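You operate a simulated robot arm through the tools that you are given. There is no shell and no other tool. Be economical: measure what you need, move in short steps, check, and stop when the job is done.

The job below is to be done with a simulated two-armed robot. You get a single attempt, and the scene is never put back.

JOB
Clear the make-up mirror and hairbrush off the console after use.
Fine: light off, glass upright, the stand held while you tip it; mirror on the long table, brush on end in the teal pot, which stays on the long table; the cream stays. Set down upright: make-up mirror.

The check looks at the end state, three seconds after you hand in, the way a careful person would. Anything else that was tipped, shoved, dropped, spilled or broken makes it a failure.

ROBOT AND FRAMES
Two 7-joint arms with two-finger parallel grippers on one trunk, on a base that drives. Base frame: it is fixed to the floor where the robot stands at the start and does not move with it; the origin is under the middle of the robot, x ahead of it, y to its left, z up. Lengths are in cm, angles in rad, forces in N, time in s.
The left shoulder is at the start at [5, 18.7, 111], the right one opposite. With the tool pointing down near the work surface each hand reaches from about 10 to 66 cm from the robot's upright axis, wherever it stands, measured 20 degrees to its own side. Places, roughly: glass of the make-up mirror [60, 10, 100]; light key of the make-up mirror [50, 10, 80]; long table [-200, 100, 80]; teal pot [-200, 125, 75]. Payload 3.43 kg a hand.
The tool frame of a hand sits at the grasp point between the pads (the TCP): z along the fingers, y along the line on which they close. The tips reach 3 cm beyond it. Largest opening 9.4 cm; finger width 2.8, thickness 1; the body of the gripper, 5 by 9.6 cm, starts 5.5 cm behind the TCP.
Orientation is that of the tool frame in the base frame, as a unit quaternion [x, y, z, w]. With the fingers straight down and closing along the base's y, the tool's x points along the base's -x, its y along +y and its z along -z.

CONTROLS
- The arms move only by the tool apply_moves. It takes "left_motion", "right_motion" or both (then of equal length, played together; a hand with none holds still); each is text: rows parted by semicolons, each of 7 numbers parted by spaces: the shift along the tool's x, y, z in m, then the turn, a rotation vector about the tool's x, y, z in rad, then the gripper command, from -1 (shut) to 1 (fully open), values between in proportion. In form: tx ty tz ax ay az jaw; .... A call has 1 to 8 rows; each row is the pose to reach, as a shift and turn from the pose commanded when the call began, along the tool's axes at that moment. Rows are played at 5 a second. More than 5 cm and 0.15 rad between two rows, or a gripper value outside its range, and nothing of the call is played. Where a pose cannot be reached the arm comes as near as it can. A force on the tool above 50 N (or 10 N above the force at the start of the call, whichever is more), or a blocked arm, ends the call early, and 0.2 s more pass. Each finger travels about 15.3 cm/s and halts on what it meets, pressing with about 40 N; the grip force reading is that of the motor and also rises with nothing between the fingers. The clock runs only during rows and for 0.2 s after the last one: add rows that repeat a pose to give the fingers time. The reply holds the time, the measured pose of the TCP, the force on the tool along the base axes, the opening and the grip force, in the units named above and with some noise, with the torque about the TCP (base axes, N m) and any sound that the robot's microphone picked up.
- Cameras (640 x 400 px; columns grow to the right, rows downward): "scene" is now at [14.68, 3.13, 129.93]; the picture's right is [0.31, -0.95, 0.00], its down [-0.28, -0.09, -0.96] and it looks along [0.91, 0.30, -0.29] (base axes); focal length 214 px, centre (320, 200). "left" rides on the left gripper at [7.6, -1.4, -10.3] in its tool frame; the picture's right is [0.18, 0.98, 0.00], its down [-0.75, 0.14, -0.64] and it looks along [-0.63, 0.12, 0.77] (tool axes); focal length 243 px, centre (320, 200). "right" rides on the right gripper at [7.6, 1.4, -10.2] in its tool frame; the picture's right is [-0.18, 0.98, 0.00], its down [-0.75, -0.14, -0.64] and it looks along [-0.63, -0.12, 0.77] (tool axes); focal length 243 px, centre (320, 200). There is no depth. A picture from a camera that has moved, and an enlarged one, comes with that camera's place and axes in the base frame and with its lens.
- camera(camera): a new picture of that camera. No time passes.
- lift_body(by): slides the trunk up (or, below 0, down) by that many cm; the arms and the scene camera ride with it, the base frame stays. It gives what a move gives, with no picture.
- steer(legs): drives the robot by 1 to 6 legs, each [ahead, left, turn to the left] in cm, cm and rad, along the robot's own axes; the way and the turn of a leg run together, so that a leg with both is an arc; at most 150 cm and 3.142 rad a leg. The arms and the cameras ride along, it lands a little off, and it stops where it bumps. It gives what a move gives.
- head_to(pan, tilt): turns the head with the scene camera to pan (to the left, within 1.396 rad either way) and tilt (down, from -0.506 to 1.204), counted from straight ahead of the robot. It gives what a move gives.
- close_up(camera, box): a new picture of the part [left, top, right, bottom] of that camera's present view, enlarged. No time passes.
- job_done(): hands the job in; it is judged then, once.

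Go step by step. Nothing tells you exact positions but the pictures and the camera data: compare them with the known pose of the tool, close in by small moves and look again before you grip or let go. The budget is 120 turns and 108 pictures, counting those below and the enlarged ones. Unless the task says otherwise, let go and move clear before handing in, and close with one line.

The tools are called after "Request:" as name(argument=value, ...) on one line, values as JSON. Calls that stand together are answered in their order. apply_moves: Moves the arms, as the interface text tells. Its arguments: {"type":"object","properties":{"left_motion":{"type":"string"},"right_motion":{"type":"string"}},"required":[]} The other tools are called the same way: lift_body (by) slides the trunk up or down; steer (legs) drives the base; head_to (pan, tilt) turns the head that bears the scene camera; camera (camera) takes a picture; close_up (camera, box) takes an enlarged picture of a part of a camera's view; job_done () hands the job in.

At the start:

```text
time: 0.0
left_eef_pos: [28.85, 28.39, 127.85]
left_tool_rot: [0.0, 1.0, 0.0, 0.0]
left_force: [0.0, 0.4, 0.1]
left_wrist_torque: [-0.02, 0.03, 0.0]
left_gripper_width: 9.42
left_grasp_force: 0.1
right_eef_pos: [28.0, -1.95, 127.8]
right_tool_rot: [0.002, 1.0, 0.001, -0.001]
right_force: [0.0, 0.8, -1.4]
right_wrist_torque: [-0.01, 0.0, -0.01]
right_gripper_width: 9.42
right_grasp_force: 0.1
trunk travel left (down, up): [-32.5, 10.7]
robot x, y, heading: [-0.24, -0.06, -0.004]
head pan, tilt: [0.318, 0.293]
```

scene: 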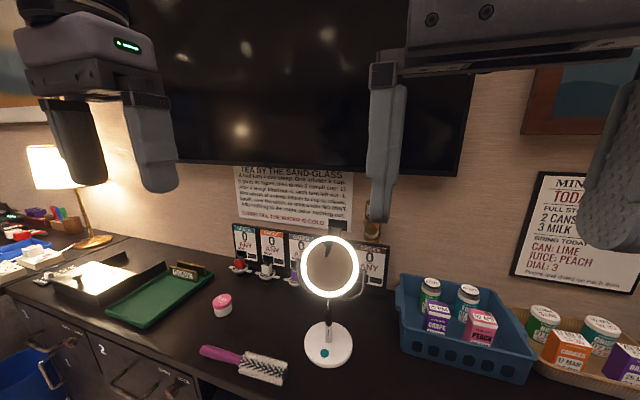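
right: 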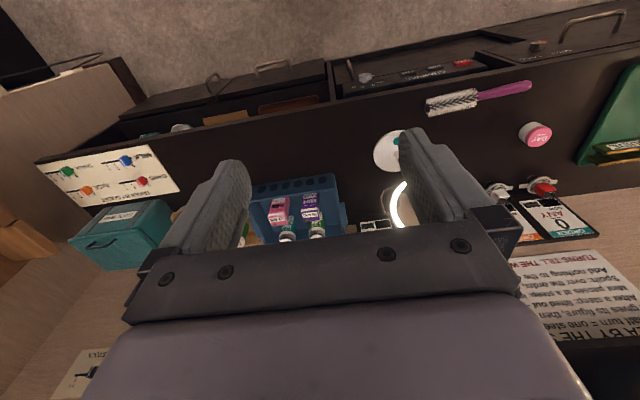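
left: 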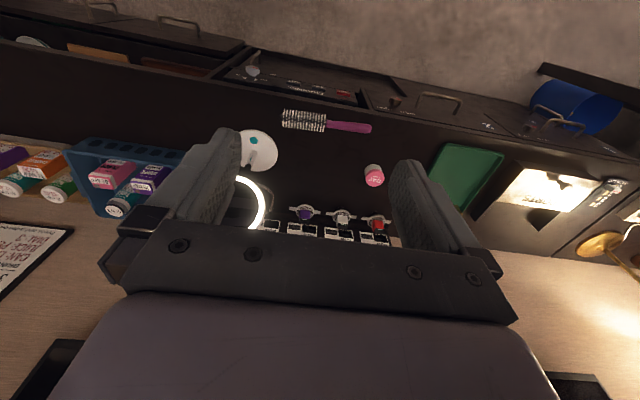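

I see the lit mirror on its white base with a teal key, the brush to its left in front, and the cream further left. I'll look closer before touching anything.

Request:
close_up(camera="scene", box=[180, 220, 400, 390])

Request:
close_up(camera="left", box=[200, 80, 400, 240])

```text
2.35 times, centred on (290, 305) of scene
camera zoom: at [14.68, 3.13, 129.93], right [0.31, -0.95, 0.0], down [-0.28, -0.09, -0.96], along [0.91, 0.3, -0.29], focal length 505 px, centre (391, -47)
```

zoom: 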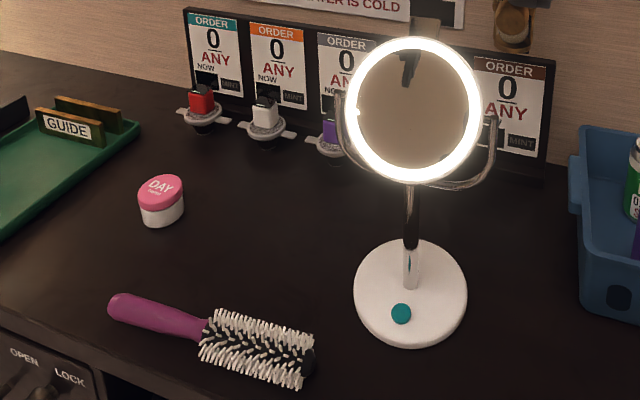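

```text
2.50 times, centred on (300, 160) of left
camera zoom: at [21.14, 26.8, 138.05], right [-0.18, 0.98, 0.0], down [0.75, 0.14, 0.64], along [0.63, 0.12, -0.77], focal length 606 px, centre (370, 300)
```

zoom: 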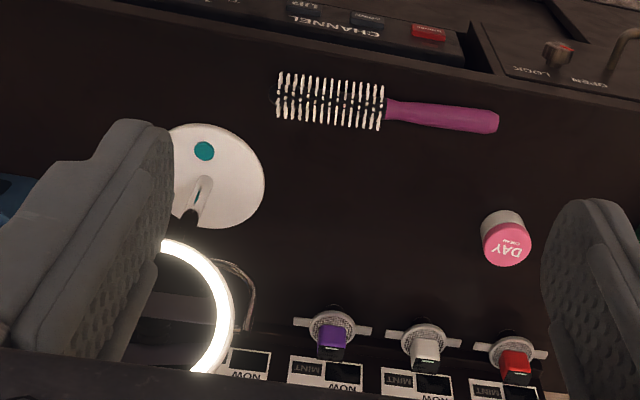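

The key comes out near (53.4, 14.8, 77.4), the stem near (56.5, 14.6), and the glass leans back. I'll sidestep left so the right hand faces the mirror and the left hand faces the brush.

Request:
steer(legs=[[0, 12, 0]])

```text
time: 1.7
left_eef_pos: [28.78, 40.26, 127.83]
left_tool_rot: [0.0, 1.0, 0.0, 0.0]
left_force: [-0.4, 0.6, -0.4]
left_wrist_torque: [-0.01, 0.0, -0.01]
left_gripper_width: 9.39
left_grasp_force: 0.0
right_eef_pos: [27.86, 9.89, 127.84]
right_tool_rot: [0.001, 1.0, 0.002, 0.0]
right_force: [-0.3, -0.3, 0.5]
right_wrist_torque: [0.0, 0.03, 0.02]
right_gripper_width: 9.4
right_grasp_force: 0.3
trunk travel left (down, up): [-32.5, 10.7]
robot x, y, heading: [-0.03, 11.89, 0.001]
head pan, tilt: [0.318, 0.293]
```

Now pitching the right hand 45° forward and lowering it, fingers shut, toward the key; the head turns to watch the mirror.

Request:
apply_moves(right_motion="-0.0125 0.0061 0.041 0 -0.098 0 -1; -0.025 0.0122 0.082 0 -0.196 0 -1; -0.0375 0.0183 0.123 0 -0.294 0 -1; -0.05 0.0244 0.164 0 -0.392 0 -1; -0.0625 0.0306 0.205 0 -0.49 0 -1; -0.075 0.0367 0.246 0 -0.588 0 -1; -0.0875 0.0429 0.287 0 -0.686 0 -1; -0.10 0.049 0.328 0 -0.785 0 -1")

Request:
head_to(pan=0.05, tilt=0.6)

Request:
camera(camera="scene")

Request:
camera(camera="right")

```text
time: 2.0
left_eef_pos: [28.74, 40.2, 127.86]
left_tool_rot: [0.0, 1.0, 0.0, -0.001]
left_force: [0.7, 0.6, -0.2]
left_wrist_torque: [0.01, 0.0, -0.03]
left_gripper_width: 9.38
left_grasp_force: 0.0
right_eef_pos: [28.47, 10.02, 127.35]
right_tool_rot: [0.01, 1.0, 0.017, 0.009]
right_force: [5.0, 3.2, 13.0]
right_wrist_torque: [-0.18, 1.74, -0.28]
right_gripper_width: 0.36
right_grasp_force: 0.2
trunk travel left (down, up): [-32.5, 10.7]
robot x, y, heading: [-0.31, 11.44, 0.004]
head pan, tilt: [0.318, 0.293]
stopped in row 1 (right hand): the force on the tool passed its limit at 88 N (the readings are from after the stop); the commanded pose is now the measured one
```

```text
time: 2.8
left_eef_pos: [28.64, 40.21, 127.8]
left_tool_rot: [0.0, 1.0, 0.0, 0.0]
left_force: [-0.2, -0.3, -0.2]
left_wrist_torque: [0.01, -0.01, 0.01]
left_gripper_width: 9.41
left_grasp_force: 0.0
right_eef_pos: [28.43, 9.98, 127.37]
right_tool_rot: [0.009, 1.0, 0.014, 0.01]
right_force: [-0.5, -0.5, -0.3]
right_wrist_torque: [-0.02, -0.01, 0.0]
right_gripper_width: 0.01
right_grasp_force: 33.1
trunk travel left (down, up): [-32.5, 10.7]
robot x, y, heading: [-0.16, 11.59, -0.0]
head pan, tilt: [0.051, 0.6]
```

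```text
102 pictures are left
camera scene: at [14.64, 12.54, 127.13], right [0.05, -1.0, 0.0], down [-0.56, -0.03, -0.83], along [0.82, 0.04, -0.56], focal length 214 px, centre (320, 200)
```

scene: 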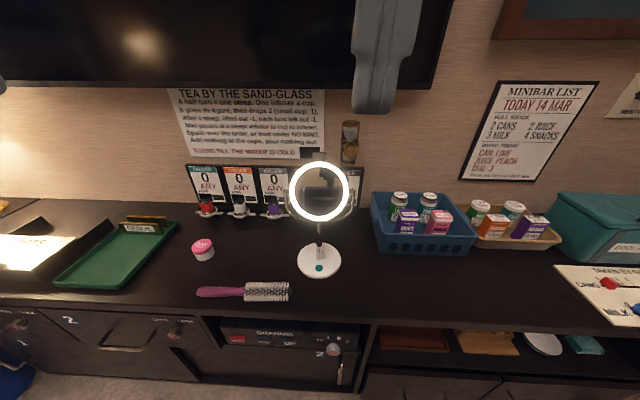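

```text
101 pictures are left
camera right: at [20.6, 11.26, 137.44], right [0.2, 0.98, 0.03], down [0.74, -0.17, 0.65], along [0.64, -0.11, -0.76], focal length 243 px, centre (320, 200)
```

right: 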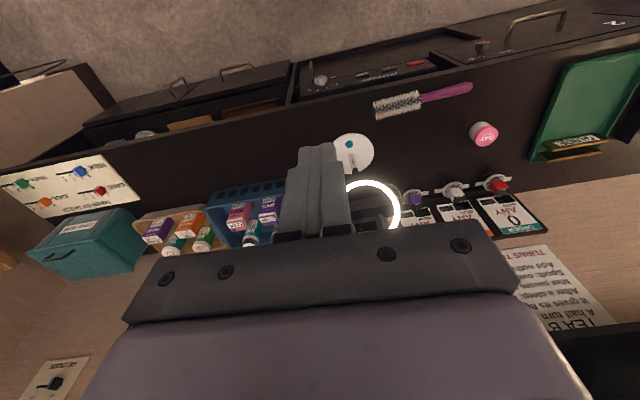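

The first row was stopped by a force spike, with nothing near the hand, so probably arm motion itself. I'll try again slower, with translation only first.

Request:
apply_moves(right_motion="-0.005 0 0.01 0 0 0 -1; -0.015 0 0.03 0 0 0 -1; -0.025 0 0.055 0 0 0 -1; -0.035 0 0.08 0 0 0 -1; -0.045 0 0.105 0 0 0 -1; -0.055 0 0.13 0 0 0 -1; -0.06 0 0.15 0 0 0 -1")

```text
time: 4.4
left_eef_pos: [28.71, 40.17, 127.8]
left_tool_rot: [0.0, 1.0, 0.0, 0.001]
left_force: [-0.6, -0.1, -0.8]
left_wrist_torque: [0.0, 0.03, 0.0]
left_gripper_width: 9.44
left_grasp_force: 0.0
right_eef_pos: [34.93, 10.38, 112.51]
right_tool_rot: [0.01, 1.0, 0.015, 0.01]
right_force: [0.1, -0.6, -0.5]
right_wrist_torque: [-0.01, 0.0, 0.0]
right_gripper_width: 0.0
right_grasp_force: 33.2
trunk travel left (down, up): [-32.5, 10.7]
robot x, y, heading: [0.34, 12.03, 0.001]
head pan, tilt: [0.051, 0.6]
```

That worked. Now adding the pitch gradually while still descending.

Request:
apply_moves(right_motion="-0.002 0.002 0.005 0.004 -0.05 -0.002 -1; -0.005 0.006 0.015 0.008 -0.14 -0.005 -1; -0.008 0.012 0.03 0.012 -0.24 -0.007 -1; -0.011 0.018 0.05 0.015 -0.34 -0.01 -1; -0.015 0.025 0.07 0.02 -0.45 -0.012 -1; -0.02 0.032 0.09 0.024 -0.56 -0.015 -1; -0.025 0.038 0.11 0.027 -0.67 -0.018 -1; -0.03 0.042 0.125 0.03 -0.765 -0.02 -1")

```text
time: 6.2
left_eef_pos: [28.74, 40.2, 127.78]
left_tool_rot: [0.0, 1.0, 0.0, -0.001]
left_force: [1.5, 0.5, 0.7]
left_wrist_torque: [-0.01, 0.0, 0.05]
left_gripper_width: 9.39
left_grasp_force: 0.0
right_eef_pos: [37.98, 14.66, 100.15]
right_tool_rot: [0.004, 0.924, -0.005, 0.384]
right_force: [0.2, -0.6, 0.6]
right_wrist_torque: [-0.01, -0.05, -0.01]
right_gripper_width: 0.02
right_grasp_force: 33.4
trunk travel left (down, up): [-32.5, 10.7]
robot x, y, heading: [0.12, 12.03, -0.008]
head pan, tilt: [0.051, 0.6]
```

Pitch is 45°. I now move to about 8 cm short of the key along the finger axis, then look.

Request:
apply_moves(right_motion="0.01 0 0.02 0 0 0 -1; 0.02 0 0.05 0 0 0 -1; 0.032 0 0.085 0 0 0 -1; 0.044 0 0.12 0 0 0 -1; 0.05 0 0.145 0 0 0 -1; 0.052 0.001 0.16 0 0 0 -1; 0.052 0.001 0.16 0 0 0 -1")

Request:
camera(camera="right")

Request:
camera(camera="scene")

```text
time: 7.8
left_eef_pos: [28.71, 40.28, 127.81]
left_tool_rot: [-0.001, 1.0, 0.001, 0.0]
left_force: [0.4, -0.3, -0.5]
left_wrist_torque: [0.03, -0.02, 0.03]
left_gripper_width: 9.42
left_grasp_force: 0.2
right_eef_pos: [45.66, 14.94, 85.08]
right_tool_rot: [0.003, 0.925, -0.004, 0.381]
right_force: [0.0, 0.7, 0.3]
right_wrist_torque: [0.0, -0.01, 0.0]
right_gripper_width: 0.0
right_grasp_force: 33.2
trunk travel left (down, up): [-32.5, 10.7]
robot x, y, heading: [0.06, 11.85, -0.001]
head pan, tilt: [0.051, 0.6]
```

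```text
100 pictures are left
camera right: at [32.92, 16.52, 87.0], right [0.14, 0.98, 0.13], down [0.08, -0.14, 0.99], along [0.99, -0.13, -0.1], focal length 243 px, centre (320, 200)
```

right: 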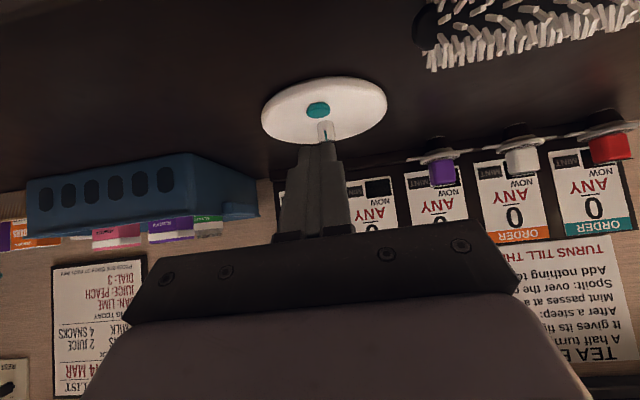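

```text
99 pictures are left
camera scene: at [14.63, 12.53, 127.12], right [0.05, -1.0, 0.0], down [-0.56, -0.03, -0.83], along [0.82, 0.04, -0.56], focal length 214 px, centre (320, 200)
```

scene: 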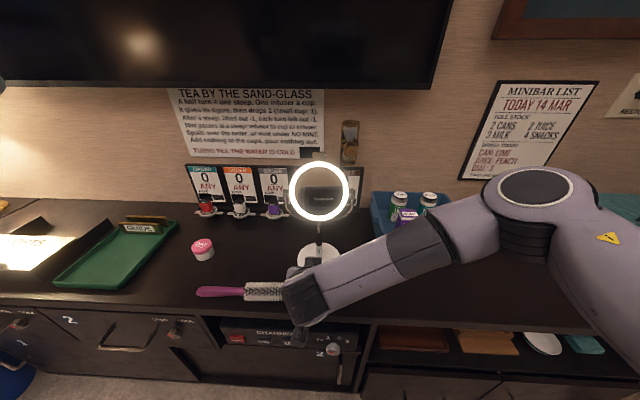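

The key lies where expected, straight ahead of the fingers. I close in to hover just above it, then press straight down in small steps.

Request:
apply_moves(right_motion="-0.008 0 0.02 0 0 0 -1; -0.017 -0.001 0.042 0 0 0 -1; -0.0252 -0.0014 0.0617 0 0 0 -1; -0.0252 -0.0014 0.0617 0 0 0 -1")

Request:
close_up(camera="right", box=[220, 60, 440, 240])

Request:
close_up(camera="scene", box=[240, 140, 400, 340])

```text
time: 8.8
left_eef_pos: [28.78, 40.24, 127.95]
left_tool_rot: [0.0, 1.0, 0.0, 0.0]
left_force: [0.7, -0.6, 0.6]
left_wrist_torque: [0.0, 0.02, -0.02]
left_gripper_width: 9.42
left_grasp_force: 0.1
right_eef_pos: [51.82, 14.5, 82.4]
right_tool_rot: [0.004, 0.924, -0.005, 0.381]
right_force: [-0.4, 0.8, 0.2]
right_wrist_torque: [0.0, 0.0, 0.01]
right_gripper_width: 0.0
right_grasp_force: 32.9
trunk travel left (down, up): [-32.5, 10.7]
robot x, y, heading: [0.01, 11.51, 0.002]
head pan, tilt: [0.051, 0.6]
```

```text
2.22 times, centred on (330, 150) of right
camera zoom: at [39.12, 16.07, 84.36], right [0.14, 0.98, 0.13], down [0.08, -0.14, 0.99], along [0.99, -0.13, -0.1], focal length 539 px, centre (298, 311)
```

zoom: 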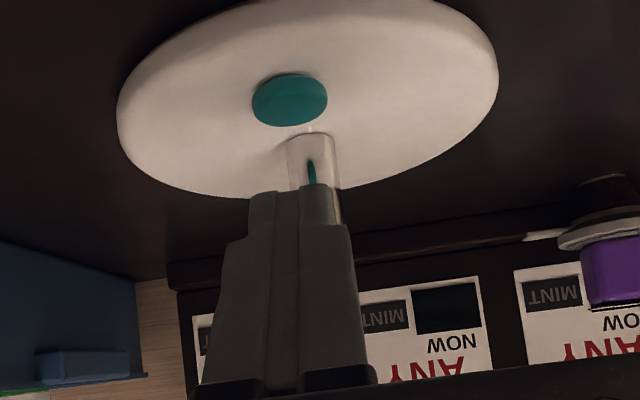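

```text
2.00 times, centred on (320, 240) of scene
camera zoom: at [14.63, 12.53, 127.13], right [0.05, -1.0, 0.0], down [-0.56, -0.03, -0.83], along [0.82, 0.04, -0.56], focal length 429 px, centre (320, 120)
```

zoom: 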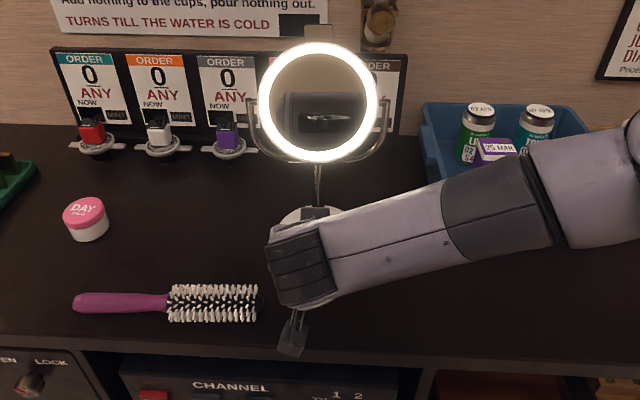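

Finger corner is right above the key. Pressing down in small steps and watching the force.

Request:
apply_moves(right_motion="0.004 0.003 0.004 0 0 0 -1; 0.008 0.003 0.008 0 0 0 -1; 0.011 0.003 0.011 0 0 0 -1; 0.013 0.003 0.013 0 0 0 -1; 0.0145 0.003 0.0145 0 0 0 -1")

Request:
close_up(camera="right", box=[220, 60, 440, 240])

```text
time: 10.0
left_eef_pos: [28.7, 40.12, 127.85]
left_tool_rot: [0.0, 1.0, 0.001, 0.0]
left_force: [0.1, 0.7, 1.0]
left_wrist_torque: [0.0, 0.0, 0.0]
left_gripper_width: 9.39
left_grasp_force: 0.0
right_eef_pos: [51.8, 14.83, 80.32]
right_tool_rot: [0.004, 0.923, -0.004, 0.384]
right_force: [0.0, -0.5, 0.6]
right_wrist_torque: [-0.04, 0.04, 0.03]
right_gripper_width: 0.0
right_grasp_force: 33.2
trunk travel left (down, up): [-32.5, 10.7]
robot x, y, heading: [0.15, 12.04, -0.001]
head pan, tilt: [0.051, 0.6]
```

```text
2.22 times, centred on (330, 150) of right
camera zoom: at [39.21, 16.4, 82.37], right [0.14, 0.98, 0.13], down [0.08, -0.14, 0.99], along [0.99, -0.13, -0.1], focal length 539 px, centre (298, 311)
```

zoom: 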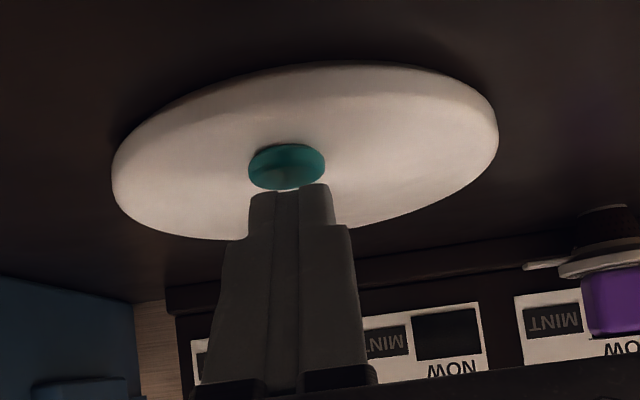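

The tip sits slightly beyond the key centre and just above it. I shift back 0.7 cm and press further down.

Request:
apply_moves(right_motion="0.005 0 -0.005 0 0 0 -1; 0.0065 0 -0.0035 0 0 0 -1; 0.008 0 -0.002 0 0 0 -1; 0.0095 0 -0.0005 0 0 0 -1; 0.0105 0 0.0005 0 0 0 -1")

Request:
close_up(camera="right", box=[220, 60, 440, 240])

```text
time: 11.2
left_eef_pos: [28.79, 40.3, 127.67]
left_tool_rot: [0.001, 1.0, -0.001, 0.0]
left_force: [0.3, 0.1, -0.2]
left_wrist_torque: [0.01, -0.02, 0.01]
left_gripper_width: 9.43
left_grasp_force: 0.0
right_eef_pos: [51.12, 14.77, 79.71]
right_tool_rot: [0.003, 0.924, -0.004, 0.383]
right_force: [0.2, -1.3, -0.6]
right_wrist_torque: [0.02, 0.0, 0.0]
right_gripper_width: 0.0
right_grasp_force: 32.6
trunk travel left (down, up): [-32.5, 10.7]
robot x, y, heading: [0.12, 12.15, 0.003]
head pan, tilt: [0.051, 0.6]
```

```text
2.22 times, centred on (330, 150) of right
camera zoom: at [38.45, 16.36, 81.58], right [0.14, 0.98, 0.13], down [0.08, -0.14, 0.99], along [0.99, -0.13, -0.1], focal length 539 px, centre (298, 311)
```

zoom: 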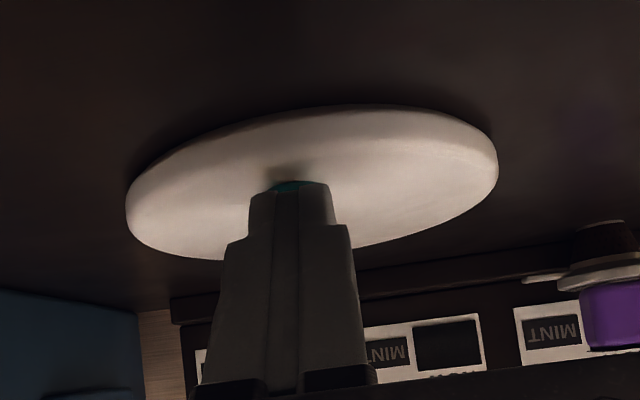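

The tip is over the key now, with no contact force yet. Pressing further.

Request:
apply_moves(right_motion="0.0012 0 0.0012 0 0 0 -1; 0.0024 0 0.0024 0 0 0 -1; 0.0036 0 0.0036 0 0 0 -1; 0.0048 0 0.0048 0 0 0 -1; 0.0048 0 0.0048 0 0 0 -1")

Request:
camera(camera="scene")

```text
time: 12.4
left_eef_pos: [28.4, 40.31, 127.91]
left_tool_rot: [0.0, 1.0, 0.001, 0.002]
left_force: [-0.2, -0.1, 0.6]
left_wrist_torque: [-0.01, -0.01, -0.01]
left_gripper_width: 9.4
left_grasp_force: 0.0
right_eef_pos: [51.15, 14.89, 79.52]
right_tool_rot: [0.004, 0.922, -0.002, 0.386]
right_force: [-7.3, -2.9, 34.1]
right_wrist_torque: [-0.12, -0.15, -0.16]
right_gripper_width: 0.0
right_grasp_force: 33.3
trunk travel left (down, up): [-32.5, 10.7]
robot x, y, heading: [0.0, 12.0, -0.0]
head pan, tilt: [0.051, 0.6]
```

```text
94 pictures are left
camera scene: at [14.29, 12.49, 127.21], right [0.05, -1.0, 0.0], down [-0.56, -0.03, -0.83], along [0.83, 0.04, -0.56], focal length 214 px, centre (320, 200)
```

scene: 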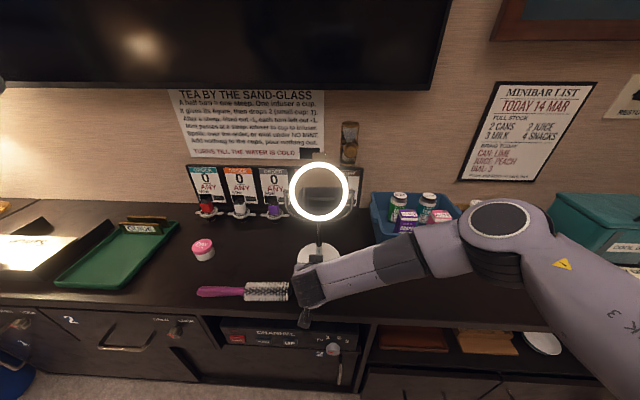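

34 N on the key but the light still glows; perhaps it switches on release, so I lift off a little and look.

Request:
apply_moves(right_motion="-0.004 0 -0.004 0 0 0 -1; -0.008 0 -0.008 0 0 0 -1; -0.014 0 -0.014 0 0 0 -1")

Request:
close_up(camera="scene", box=[240, 140, 400, 340])

Request:
close_up(camera="right", box=[220, 60, 440, 240])

```text
time: 13.2
left_eef_pos: [28.67, 40.29, 127.81]
left_tool_rot: [0.0, 1.0, -0.001, 0.0]
left_force: [-0.2, 0.2, -0.9]
left_wrist_torque: [0.04, -0.01, 0.04]
left_gripper_width: 9.4
left_grasp_force: 0.0
right_eef_pos: [50.94, 14.7, 80.75]
right_tool_rot: [0.004, 0.925, -0.005, 0.381]
right_force: [-0.7, -0.1, 0.4]
right_wrist_torque: [-0.01, -0.02, -0.03]
right_gripper_width: 0.0
right_grasp_force: 33.0
trunk travel left (down, up): [-32.5, 10.7]
robot x, y, heading: [0.37, 12.09, -0.001]
head pan, tilt: [0.051, 0.6]
```

```text
2.00 times, centred on (320, 240) of scene
camera zoom: at [14.63, 12.53, 127.11], right [0.05, -1.0, 0.0], down [-0.56, -0.03, -0.83], along [0.82, 0.04, -0.56], focal length 429 px, centre (320, 120)
```

zoom: 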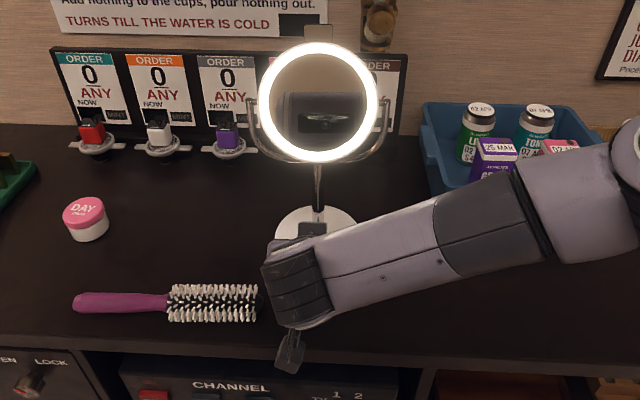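

```text
2.22 times, centred on (330, 150) of right
camera zoom: at [38.29, 16.33, 82.78], right [0.14, 0.98, 0.12], down [0.08, -0.14, 0.99], along [0.99, -0.13, -0.1], focal length 539 px, centre (298, 311)
```

zoom: 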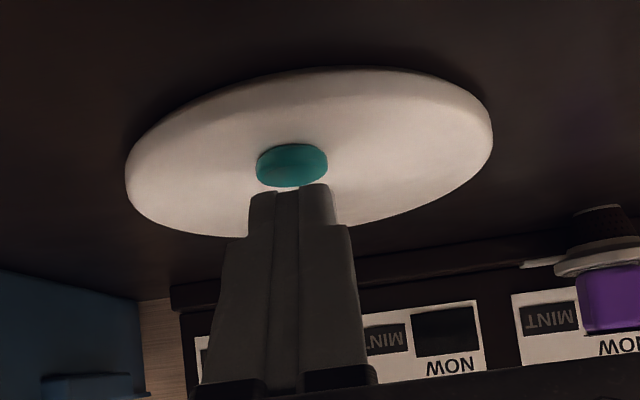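

The light did not change; by my geometry the tip bore on the near edge of the key or the base in front of it. I'll try again about 0.8 cm further forward.

Request:
apply_moves(right_motion="-0.0064 0.001 0.0064 0 0 0 -1; -0.0024 0.001 0.0104 0 0 0 -1; 0.0016 0.001 0.0144 0 0 0 -1; 0.0036 0.001 0.0164 0 0 0 -1; 0.005 0.001 0.0178 0 0 0 -1; 0.006 0.001 0.0188 0 0 0 -1")

Request:
close_up(camera="right", box=[220, 60, 440, 240])

Request:
close_up(camera="scene", box=[240, 140, 400, 340])

```text
time: 14.6
left_eef_pos: [28.42, 40.16, 127.89]
left_tool_rot: [0.0, 1.0, -0.001, 0.001]
left_force: [0.3, -0.5, 0.0]
left_wrist_torque: [0.01, 0.01, -0.03]
left_gripper_width: 9.4
left_grasp_force: 0.0
right_eef_pos: [51.96, 14.91, 79.62]
right_tool_rot: [0.006, 0.923, -0.005, 0.385]
right_force: [-6.1, -3.3, 25.4]
right_wrist_torque: [-0.1, -0.1, -0.14]
right_gripper_width: 0.0
right_grasp_force: 32.8
trunk travel left (down, up): [-32.5, 10.7]
robot x, y, heading: [-0.05, 11.51, -0.002]
head pan, tilt: [0.051, 0.6]
heard: click
```

```text
2.22 times, centred on (330, 150) of right
camera zoom: at [39.33, 16.52, 81.41], right [0.14, 0.98, 0.13], down [0.07, -0.14, 0.99], along [0.99, -0.13, -0.09], focal length 539 px, centre (298, 311)
```

zoom: 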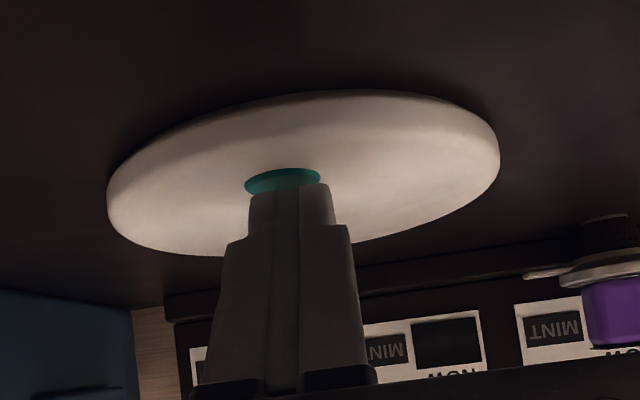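

```text
2.00 times, centred on (320, 240) of scene
camera zoom: at [14.37, 12.5, 127.2], right [0.05, -1.0, 0.0], down [-0.56, -0.03, -0.83], along [0.83, 0.04, -0.56], focal length 429 px, centre (320, 120)
```

zoom: 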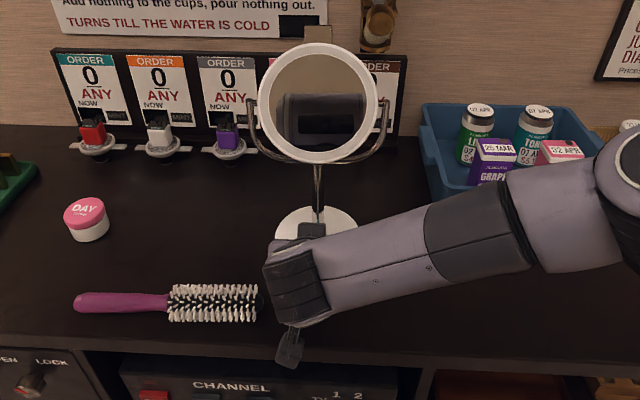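

Click heard and the ring is dark: the light is off. Now I lift off the key and back away with the jaws opening, to come in on the stem.

Request:
apply_moves(right_motion="-0.008 0 -0.008 0 0 0 -1; -0.02 0 -0.02 0 0 0 -1; -0.025 0 -0.05 0 0 0 -0.5; -0.025 0 -0.07 0 0 0 0; -0.025 0 -0.07 0 0 0 0.5; -0.025 0 -0.07 0 0 0 0.5")

Request:
camera(camera="right")

Request:
close_up(camera="left", box=[0, 60, 320, 260])

```text
time: 16.0
left_eef_pos: [28.77, 40.24, 127.81]
left_tool_rot: [0.0, 1.0, 0.0, 0.001]
left_force: [0.0, -0.5, 0.3]
left_wrist_torque: [0.01, 0.01, 0.01]
left_gripper_width: 9.4
left_grasp_force: 0.0
right_eef_pos: [48.68, 15.12, 85.91]
right_tool_rot: [0.005, 0.924, -0.005, 0.382]
right_force: [-0.1, -0.8, -0.2]
right_wrist_torque: [0.0, 0.01, 0.0]
right_gripper_width: 7.04
right_grasp_force: 0.1
trunk travel left (down, up): [-32.5, 10.7]
robot x, y, heading: [-0.13, 11.72, -0.001]
head pan, tilt: [0.051, 0.6]
```

```text
89 pictures are left
camera right: at [36.03, 16.59, 87.83], right [0.14, 0.98, 0.13], down [0.08, -0.14, 0.99], along [0.99, -0.13, -0.1], focal length 243 px, centre (320, 200)
```

right: 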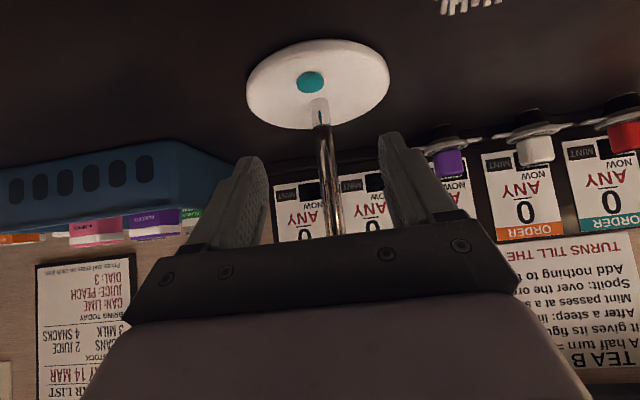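

```text
2.00 times, centred on (160, 160) of left
camera zoom: at [21.13, 38.67, 138.05], right [-0.18, 0.98, 0.0], down [0.75, 0.14, 0.64], along [0.63, 0.12, -0.77], focal length 485 px, centre (640, 280)
```

zoom: 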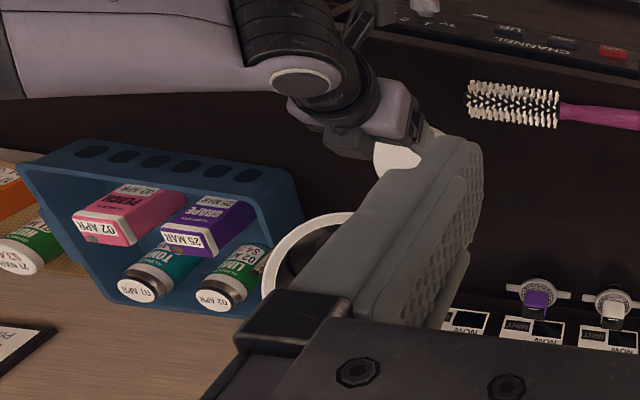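

The stem is centred between the open fingers. Advancing onto it, still open.

Request:
apply_moves(right_motion="-0.01 0 0.02 0 0 0 0.5; -0.02 -0.001 0.04 0 0 0 0.5; -0.03 -0.002 0.06 0 0 0 0.5; -0.038 -0.002 0.078 0 0 0 0.5; -0.038 -0.002 0.078 0 0 0 0.5")

Request:
camera(camera="right")

Request:
close_up(camera="scene", box=[240, 140, 400, 340])

```text
time: 17.2
left_eef_pos: [28.63, 40.15, 127.86]
left_tool_rot: [0.0, 1.0, 0.0, 0.0]
left_force: [-0.7, 0.3, -0.4]
left_wrist_torque: [0.0, -0.01, 0.02]
left_gripper_width: 9.39
left_grasp_force: 0.0
right_eef_pos: [56.92, 14.74, 82.95]
right_tool_rot: [0.004, 0.924, -0.005, 0.382]
right_force: [-0.2, -0.5, 0.8]
right_wrist_torque: [0.0, 0.0, 0.0]
right_gripper_width: 7.04
right_grasp_force: 0.0
trunk travel left (down, up): [-32.5, 10.7]
robot x, y, heading: [-0.27, 11.96, -0.001]
head pan, tilt: [0.051, 0.6]
```

```text
87 pictures are left
camera right: at [44.43, 16.35, 84.87], right [0.14, 0.98, 0.12], down [0.08, -0.14, 0.99], along [0.99, -0.13, -0.1], focal length 243 px, centre (320, 200)
```

right: 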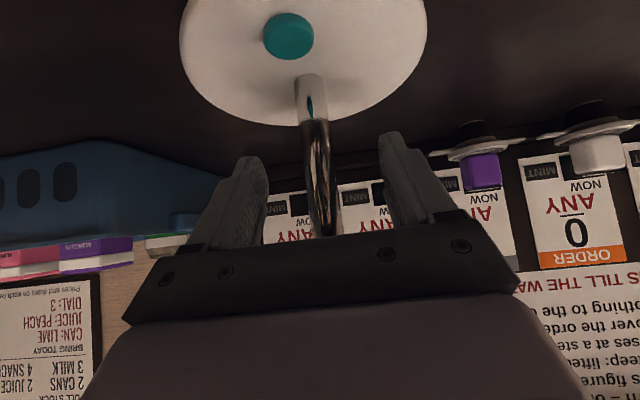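

```text
2.00 times, centred on (320, 240) of scene
camera zoom: at [14.63, 12.53, 127.13], right [0.05, -1.0, 0.0], down [-0.56, -0.03, -0.83], along [0.82, 0.04, -0.56], focal length 429 px, centre (320, 120)
```

zoom: 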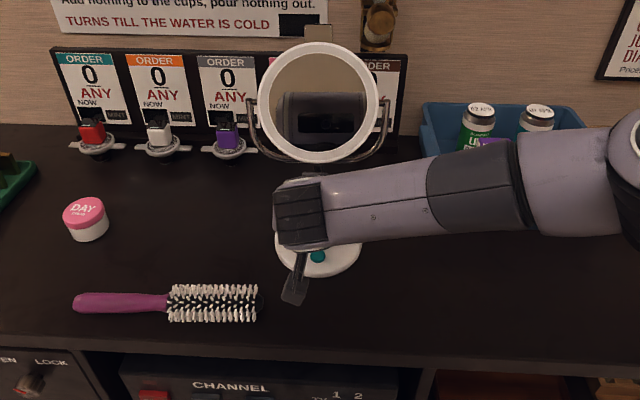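

The stem is between the pads, about 0.25 cm to +y of centre. Centring and closing to hold the stand.

Request:
apply_moves(right_motion="0 0.0025 0 0 0 0 0.2; 0 0.0025 0 0 0 0 -0.2; 0 0.0025 0 0 0 0 -0.5; 0 0.0025 0 0 0 0 -0.75; 0 0.0025 0 0 0 0 -1; 0 0.0025 0 0 0 0 -1")

Request:
camera(camera="right")

```text
time: 18.6
left_eef_pos: [28.71, 40.17, 127.74]
left_tool_rot: [0.001, 1.0, 0.0, 0.0]
left_force: [0.2, 0.2, -0.2]
left_wrist_torque: [0.0, -0.04, 0.02]
left_gripper_width: 9.38
left_grasp_force: 0.0
right_eef_pos: [57.13, 15.02, 82.99]
right_tool_rot: [0.005, 0.924, -0.005, 0.382]
right_force: [1.2, -2.8, -0.1]
right_wrist_torque: [-0.07, -0.18, -0.12]
right_gripper_width: 2.14
right_grasp_force: 40.3
trunk travel left (down, up): [-32.5, 10.7]
robot x, y, heading: [0.46, 11.94, 0.001]
head pan, tilt: [0.051, 0.6]
```

```text
85 pictures are left
camera right: at [44.43, 16.52, 84.9], right [0.14, 0.98, 0.13], down [0.08, -0.14, 0.99], along [0.99, -0.13, -0.1], focal length 243 px, centre (320, 200)
```

right: 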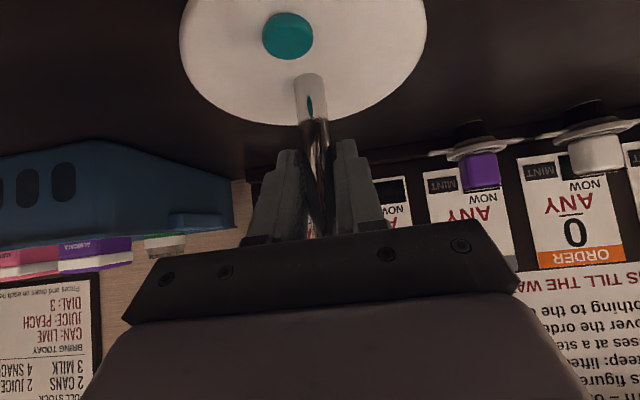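

The stand is held (2.1 cm on the stem). Now I bring the left hand round to the mirror's left side, yawing it to look toward -y so that I get a side view and its jaws can straddle the rim front-to-back.

Request:
apply_moves(left_motion="-0.005 0.004 0.002 0 0 0.08 1; -0.015 0.01 0.005 0 0 0.2 1; -0.03 0.016 0.01 0 0 0.34 1; -0.045 0.022 0.015 0 0 0.48 1; -0.06 0.03 0.02 0 0 0.62 1; -0.075 0.038 0.025 0 0 0.76 1; -0.09 0.044 0.03 0 0 0.9 1; -0.10 0.05 0.035 0 0 1.04 1")

```text
time: 20.4
left_eef_pos: [32.42, 35.47, 118.56]
left_tool_rot: [0.495, 0.869, 0.0, 0.001]
left_force: [-0.6, 0.3, 0.3]
left_wrist_torque: [0.03, 0.03, -0.01]
left_gripper_width: 9.4
left_grasp_force: 0.0
left hand out of reach, approached as far as the arm can: row 5, 6, 7, 8
right_eef_pos: [56.96, 15.01, 82.86]
right_tool_rot: [0.004, 0.924, -0.004, 0.382]
right_force: [-0.7, -1.1, -0.2]
right_wrist_torque: [0.11, 0.07, -0.07]
right_gripper_width: 2.14
right_grasp_force: 40.2
trunk travel left (down, up): [-32.5, 10.7]
robot x, y, heading: [0.1, 11.83, -0.001]
head pan, tilt: [0.051, 0.6]
```

Request:
apply_moves(left_motion="0.003 0.015 0.01 0 0 0.08 1; 0.006 0.035 0.025 0 0 0.2 1; 0.01 0.055 0.04 0 0 0.32 1; 0.014 0.08 0.055 0 0 0.44 1; 0.0176 0.098 0.065 0 0 0.53 1; 0.0176 0.098 0.065 0 0 0.53 1")

```text
time: 21.8
left_eef_pos: [24.11, 29.58, 115.06]
left_tool_rot: [0.706, 0.708, 0.0, 0.0]
left_force: [0.2, 0.3, -0.4]
left_wrist_torque: [-0.02, -0.01, -0.01]
left_gripper_width: 9.37
left_grasp_force: 0.2
left hand out of reach, approached as far as the arm can: row 1, 2, 3, 4, 5, 6
right_eef_pos: [57.05, 14.97, 83.04]
right_tool_rot: [0.004, 0.924, -0.005, 0.382]
right_force: [-1.8, 1.5, 0.5]
right_wrist_torque: [-0.04, -0.03, -0.1]
right_gripper_width: 2.12
right_grasp_force: 39.7
trunk travel left (down, up): [-32.5, 10.7]
robot x, y, heading: [-0.19, 11.9, 0.004]
head pan, tilt: [0.051, 0.6]
```

The arm cannot stretch there with the tool vertical; with the fingers tilted it should reach further. I pitch the left hand and lower it, then see.

Request:
apply_moves(left_motion="0.002 0.002 0.01 0 -0.06 0 1; 0.006 0.006 0.02 0 -0.16 0 1; 0.012 0.012 0.035 0 -0.26 0 1; 0.02 0.02 0.05 0 -0.36 0 1; 0.03 0.03 0.065 0 -0.47 0 1; 0.04 0.04 0.08 0 -0.58 0 1; 0.05 0.05 0.09 0 -0.69 0 1; 0.06 0.06 0.10 0 -0.785 0 1")

Request:
camera(camera="left")

Request:
camera(camera="scene")

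```text
time: 23.6
left_eef_pos: [23.21, 17.52, 108.55]
left_tool_rot: [0.649, 0.665, -0.255, 0.267]
left_force: [-0.4, -0.1, 0.0]
left_wrist_torque: [0.01, -0.01, 0.02]
left_gripper_width: 9.41
left_grasp_force: 0.0
left hand out of reach, approached as far as the arm can: row 1, 2, 3, 4, 5, 6, 7, 8
right_eef_pos: [57.0, 14.95, 82.96]
right_tool_rot: [0.005, 0.924, -0.005, 0.382]
right_force: [-2.1, -0.2, -0.6]
right_wrist_torque: [-0.02, -0.04, -0.13]
right_gripper_width: 2.13
right_grasp_force: 40.1
trunk travel left (down, up): [-32.5, 10.7]
robot x, y, heading: [-0.28, 11.87, -0.005]
head pan, tilt: [0.051, 0.6]
```

```text
84 pictures are left
camera left: at [21.34, 29.91, 110.75], right [0.98, 0.16, -0.12], down [0.14, -0.1, 0.99], along [0.15, -0.98, -0.12], focal length 243 px, centre (320, 200)
```

left: 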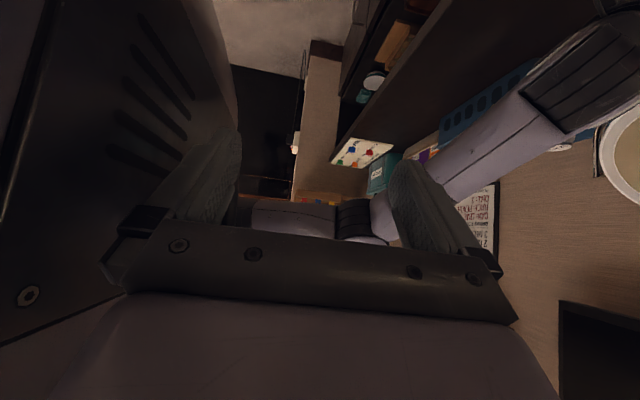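

```text
83 pictures are left
camera scene: at [14.63, 12.53, 127.12], right [0.05, -1.0, 0.0], down [-0.56, -0.03, -0.83], along [0.82, 0.04, -0.56], focal length 214 px, centre (320, 200)
```

scene: 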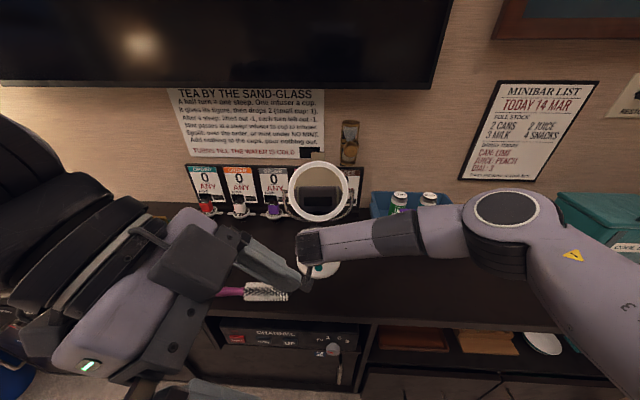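

The left arm has folded in near the trunk: a 90° yaw is awkward for it. I back it out to the left while unwinding to a 45° yaw, which is enough to push the low front rim of the glass.

Request:
apply_moves(left_motion="0.008 0.006 -0.01 -0.04 0 -0.04 1; 0.018 0.014 -0.022 -0.12 0 -0.12 1; 0.028 0.024 -0.036 -0.2 0 -0.21 1; 0.038 0.034 -0.05 -0.28 0 -0.3 1; 0.048 0.044 -0.064 -0.36 0 -0.39 1; 0.058 0.054 -0.078 -0.45 0 -0.48 1; 0.067 0.06 -0.088 -0.5 0 -0.53 1; 0.072 0.064 -0.095 -0.54 0 -0.57 1")

Request:
camera(camera="left")

Request:
camera(camera="scene")

```text
time: 25.4
left_eef_pos: [30.8, 28.73, 111.66]
left_tool_rot: [0.35, 0.857, -0.153, 0.345]
left_force: [-1.8, -0.3, 0.1]
left_wrist_torque: [0.01, -0.03, -0.02]
left_gripper_width: 9.41
left_grasp_force: 0.2
left hand out of reach, approached as far as the arm can: row 1, 2, 3, 4, 5, 6, 7, 8
right_eef_pos: [57.08, 15.0, 83.0]
right_tool_rot: [0.004, 0.924, -0.004, 0.382]
right_force: [-0.1, -1.5, -0.1]
right_wrist_torque: [-0.06, -0.04, -0.13]
right_gripper_width: 2.1
right_grasp_force: 39.9
trunk travel left (down, up): [-32.5, 10.7]
robot x, y, heading: [0.13, 11.87, 0.001]
head pan, tilt: [0.051, 0.6]
```

```text
82 pictures are left
camera left: at [20.94, 36.64, 113.76], right [0.6, 0.79, -0.15], down [0.18, 0.05, 0.98], along [0.78, -0.61, -0.11], focal length 243 px, centre (320, 200)
```

left: 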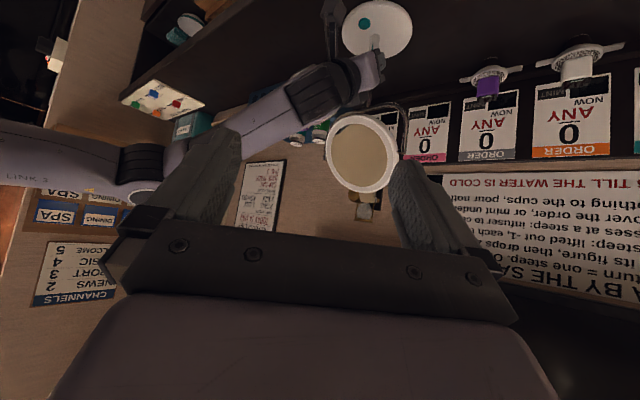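

```text
81 pictures are left
camera scene: at [14.64, 12.53, 127.12], right [0.05, -1.0, 0.0], down [-0.56, -0.03, -0.83], along [0.82, 0.04, -0.56], focal length 214 px, centre (320, 200)
```

scene: 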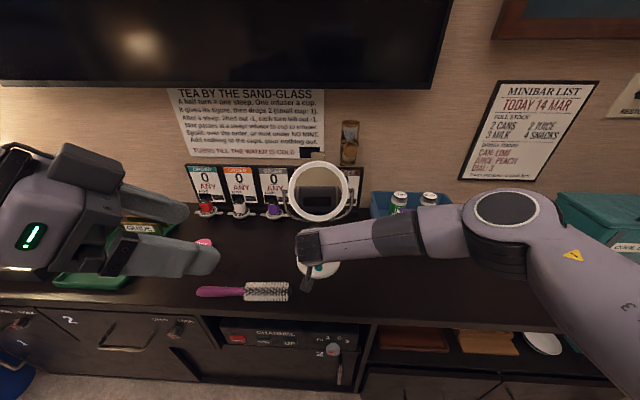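

Recovered, and the glass is in view; it leans back by very roughly 15–20°. I move the left hand halfway toward a spot in front-left of the glass and check where it really lands.

Request:
apply_moves(left_motion="-0.003 0.012 0.012 0 0 0 0.5; -0.006 0.03 0.03 0 0 0 0; -0.009 0.05 0.05 0 0 0 -0.5; -0.009 0.05 0.05 0 0 0 -1; -0.009 0.05 0.05 0 0 0 -1")

Request:
camera(camera="left")

```text
time: 26.6
left_eef_pos: [37.11, 29.32, 108.82]
left_tool_rot: [0.351, 0.857, -0.153, 0.346]
left_force: [0.2, 0.1, -0.8]
left_wrist_torque: [0.0, 0.01, -0.01]
left_gripper_width: 0.0
left_grasp_force: 32.8
right_eef_pos: [56.96, 14.97, 83.05]
right_tool_rot: [0.005, 0.924, -0.004, 0.382]
right_force: [-0.5, -1.1, 0.2]
right_wrist_torque: [0.01, -0.04, -0.17]
right_gripper_width: 2.13
right_grasp_force: 40.3
trunk travel left (down, up): [-32.5, 10.7]
robot x, y, heading: [0.02, 11.87, 0.004]
head pan, tilt: [0.051, 0.6]
```

```text
80 pictures are left
camera left: at [27.28, 37.03, 110.79], right [0.6, 0.79, -0.15], down [0.17, 0.05, 0.98], along [0.78, -0.62, -0.11], focal length 243 px, centre (320, 200)
```

left: 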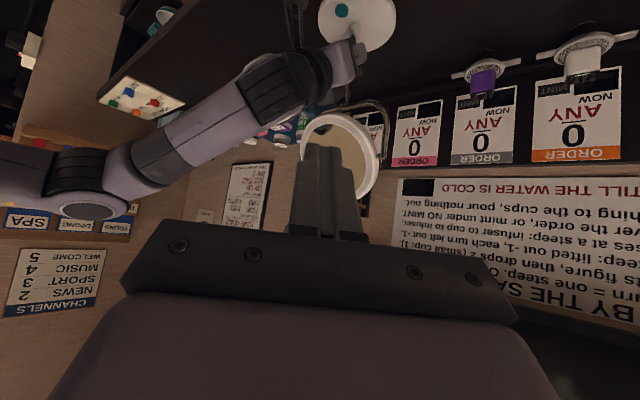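

Commanded and measured poses agree again. Moving to a lower, more sideways viewpoint to measure the lean.

Request:
apply_moves(left_motion="0.008 0.02 0.012 0 0 0 -1; 0.02 0.05 0.028 0 0 0 -1; 0.034 0.082 0.047 0 0 0 -1; 0.048 0.115 0.066 0 0 0 -1; 0.058 0.139 0.08 0 0 0 -1; 0.058 0.139 0.08 0 0 0 -1")

Request:
close_up(camera="left", box=[160, 40, 480, 240])

```text
time: 28.0
left_eef_pos: [46.28, 34.06, 98.76]
left_tool_rot: [0.347, 0.858, -0.15, 0.348]
left_force: [-0.5, 0.1, 0.2]
left_wrist_torque: [-0.03, 0.0, -0.03]
left_gripper_width: 0.0
left_grasp_force: 32.9
left hand out of reach, approached as far as the arm can: row 4, 5, 6
right_eef_pos: [56.99, 15.06, 83.0]
right_tool_rot: [0.005, 0.924, -0.004, 0.382]
right_force: [1.0, 2.6, -0.3]
right_wrist_torque: [0.0, 0.03, -0.01]
right_gripper_width: 2.11
right_grasp_force: 40.2
trunk travel left (down, up): [-32.5, 10.7]
robot x, y, heading: [0.02, 12.48, -0.002]
head pan, tilt: [0.051, 0.6]
```

```text
2.00 times, centred on (320, 140) of left
camera zoom: at [36.27, 41.87, 100.67], right [0.59, 0.79, -0.15], down [0.17, 0.05, 0.98], along [0.79, -0.61, -0.11], focal length 485 px, centre (320, 320)
```

zoom: 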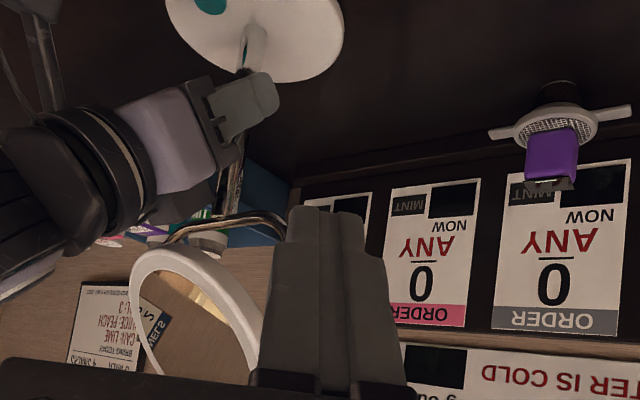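

From here the bottom of the ring stands clearly in front of the yoke: the lean back is around 30°. I bring the closed left fingertips in front of the lower-left rim, clear of the right hand.

Request:
apply_moves(left_motion="-0.02 -0.015 0.02 0 0 0 -1; -0.04 -0.03 0.042 0 0 0 -1; -0.06 -0.046 0.063 0 0 0 -1; -0.077 -0.059 0.08 0 0 0 -1; -0.077 -0.059 0.08 0 0 0 -1")

Request:
close_up(camera="left", box=[160, 40, 480, 240])

Request:
close_up(camera="scene", box=[200, 120, 440, 270])

```text
time: 29.2
left_eef_pos: [49.68, 22.01, 98.69]
left_tool_rot: [0.35, 0.857, -0.152, 0.347]
left_force: [0.2, -0.5, -0.2]
left_wrist_torque: [-0.01, -0.02, -0.03]
left_gripper_width: 0.0
left_grasp_force: 32.8
right_eef_pos: [56.87, 14.81, 83.04]
right_tool_rot: [0.005, 0.924, -0.005, 0.382]
right_force: [-1.8, 0.2, -0.1]
right_wrist_torque: [-0.06, 0.02, -0.08]
right_gripper_width: 2.09
right_grasp_force: 40.0
trunk travel left (down, up): [-32.5, 10.7]
robot x, y, heading: [-0.18, 11.84, 0.001]
head pan, tilt: [0.051, 0.6]
```

```text
2.00 times, centred on (320, 140) of left
camera zoom: at [39.79, 29.76, 100.62], right [0.6, 0.79, -0.15], down [0.17, 0.05, 0.98], along [0.78, -0.61, -0.11], focal length 485 px, centre (320, 320)
```

zoom: 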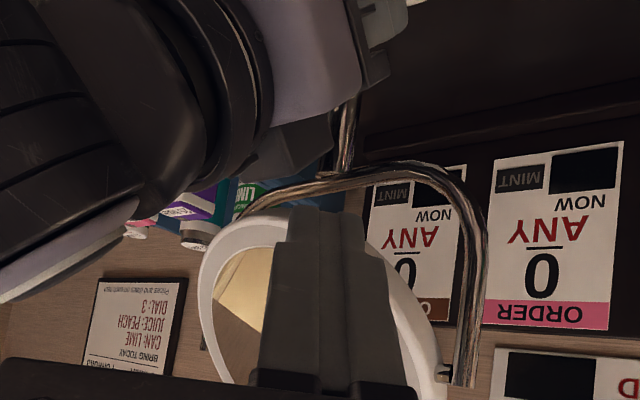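

```text
2.67 times, centred on (320, 195) of scene
camera zoom: at [14.61, 12.54, 127.13], right [0.05, -1.0, 0.0], down [-0.56, -0.03, -0.83], along [0.82, 0.04, -0.56], focal length 572 px, centre (320, 213)
```

zoom: 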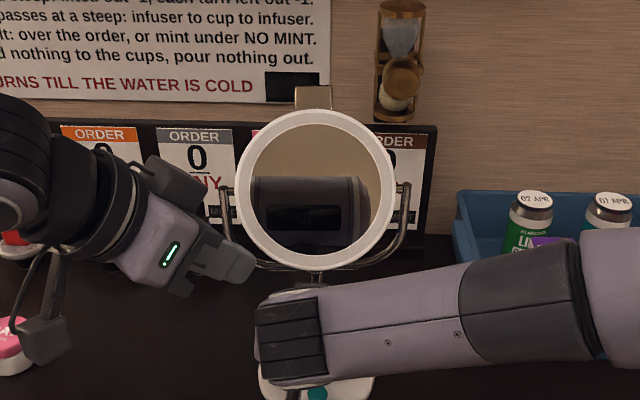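

The fingertips are just in front of the lower-left rim. I shift 0.9 cm inward and push forward gently.

Request:
apply_moves(left_motion="-0.0045 -0.0064 0.0045 0 0 0 -1; -0.0075 -0.002 0.0075 0 0 0 -1; -0.01 0.0014 0.01 0 0 0 -1; -0.0125 0.005 0.0125 0 0 0 -1; -0.0145 0.0078 0.0145 0 0 0 -1; -0.016 0.0099 0.016 0 0 0 -1")

Request:
close_up(camera="left", box=[160, 40, 480, 240])

Request:
close_up(camera="scene", box=[200, 120, 440, 270])

```text
time: 30.6
left_eef_pos: [52.13, 21.03, 98.55]
left_tool_rot: [0.35, 0.857, -0.152, 0.346]
left_force: [-2.4, 0.8, 0.6]
left_wrist_torque: [-0.01, 0.01, 0.01]
left_gripper_width: 0.02
left_grasp_force: 33.2
right_eef_pos: [56.93, 14.98, 83.02]
right_tool_rot: [0.004, 0.924, -0.004, 0.383]
right_force: [-1.1, -1.4, -0.2]
right_wrist_torque: [0.02, 0.14, -0.09]
right_gripper_width: 2.11
right_grasp_force: 40.2
trunk travel left (down, up): [-32.5, 10.7]
robot x, y, heading: [0.09, 11.58, 0.003]
head pan, tilt: [0.051, 0.6]
```

```text
2.00 times, centred on (320, 140) of left
camera zoom: at [42.14, 29.01, 100.57], right [0.6, 0.79, -0.15], down [0.17, 0.05, 0.98], along [0.78, -0.62, -0.11], focal length 485 px, centre (320, 320)
```

zoom: 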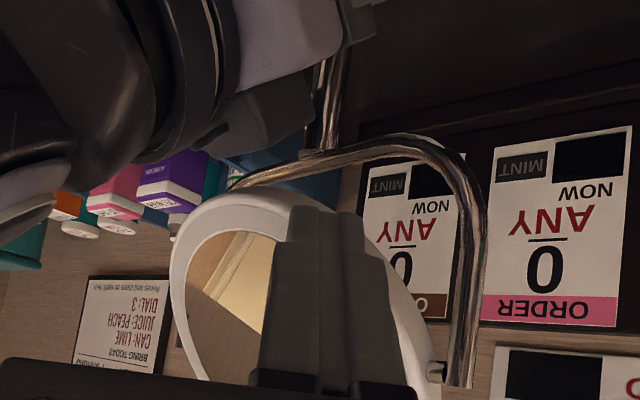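

```text
2.67 times, centred on (320, 195) of scene
camera zoom: at [14.62, 12.54, 127.13], right [0.05, -1.0, 0.0], down [-0.56, -0.03, -0.83], along [0.82, 0.04, -0.56], focal length 572 px, centre (320, 213)
```

zoom: 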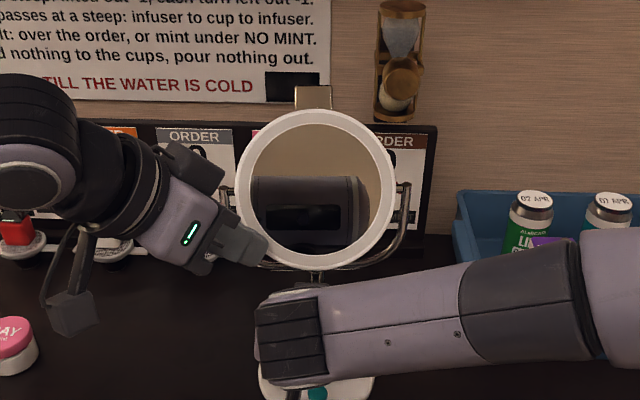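

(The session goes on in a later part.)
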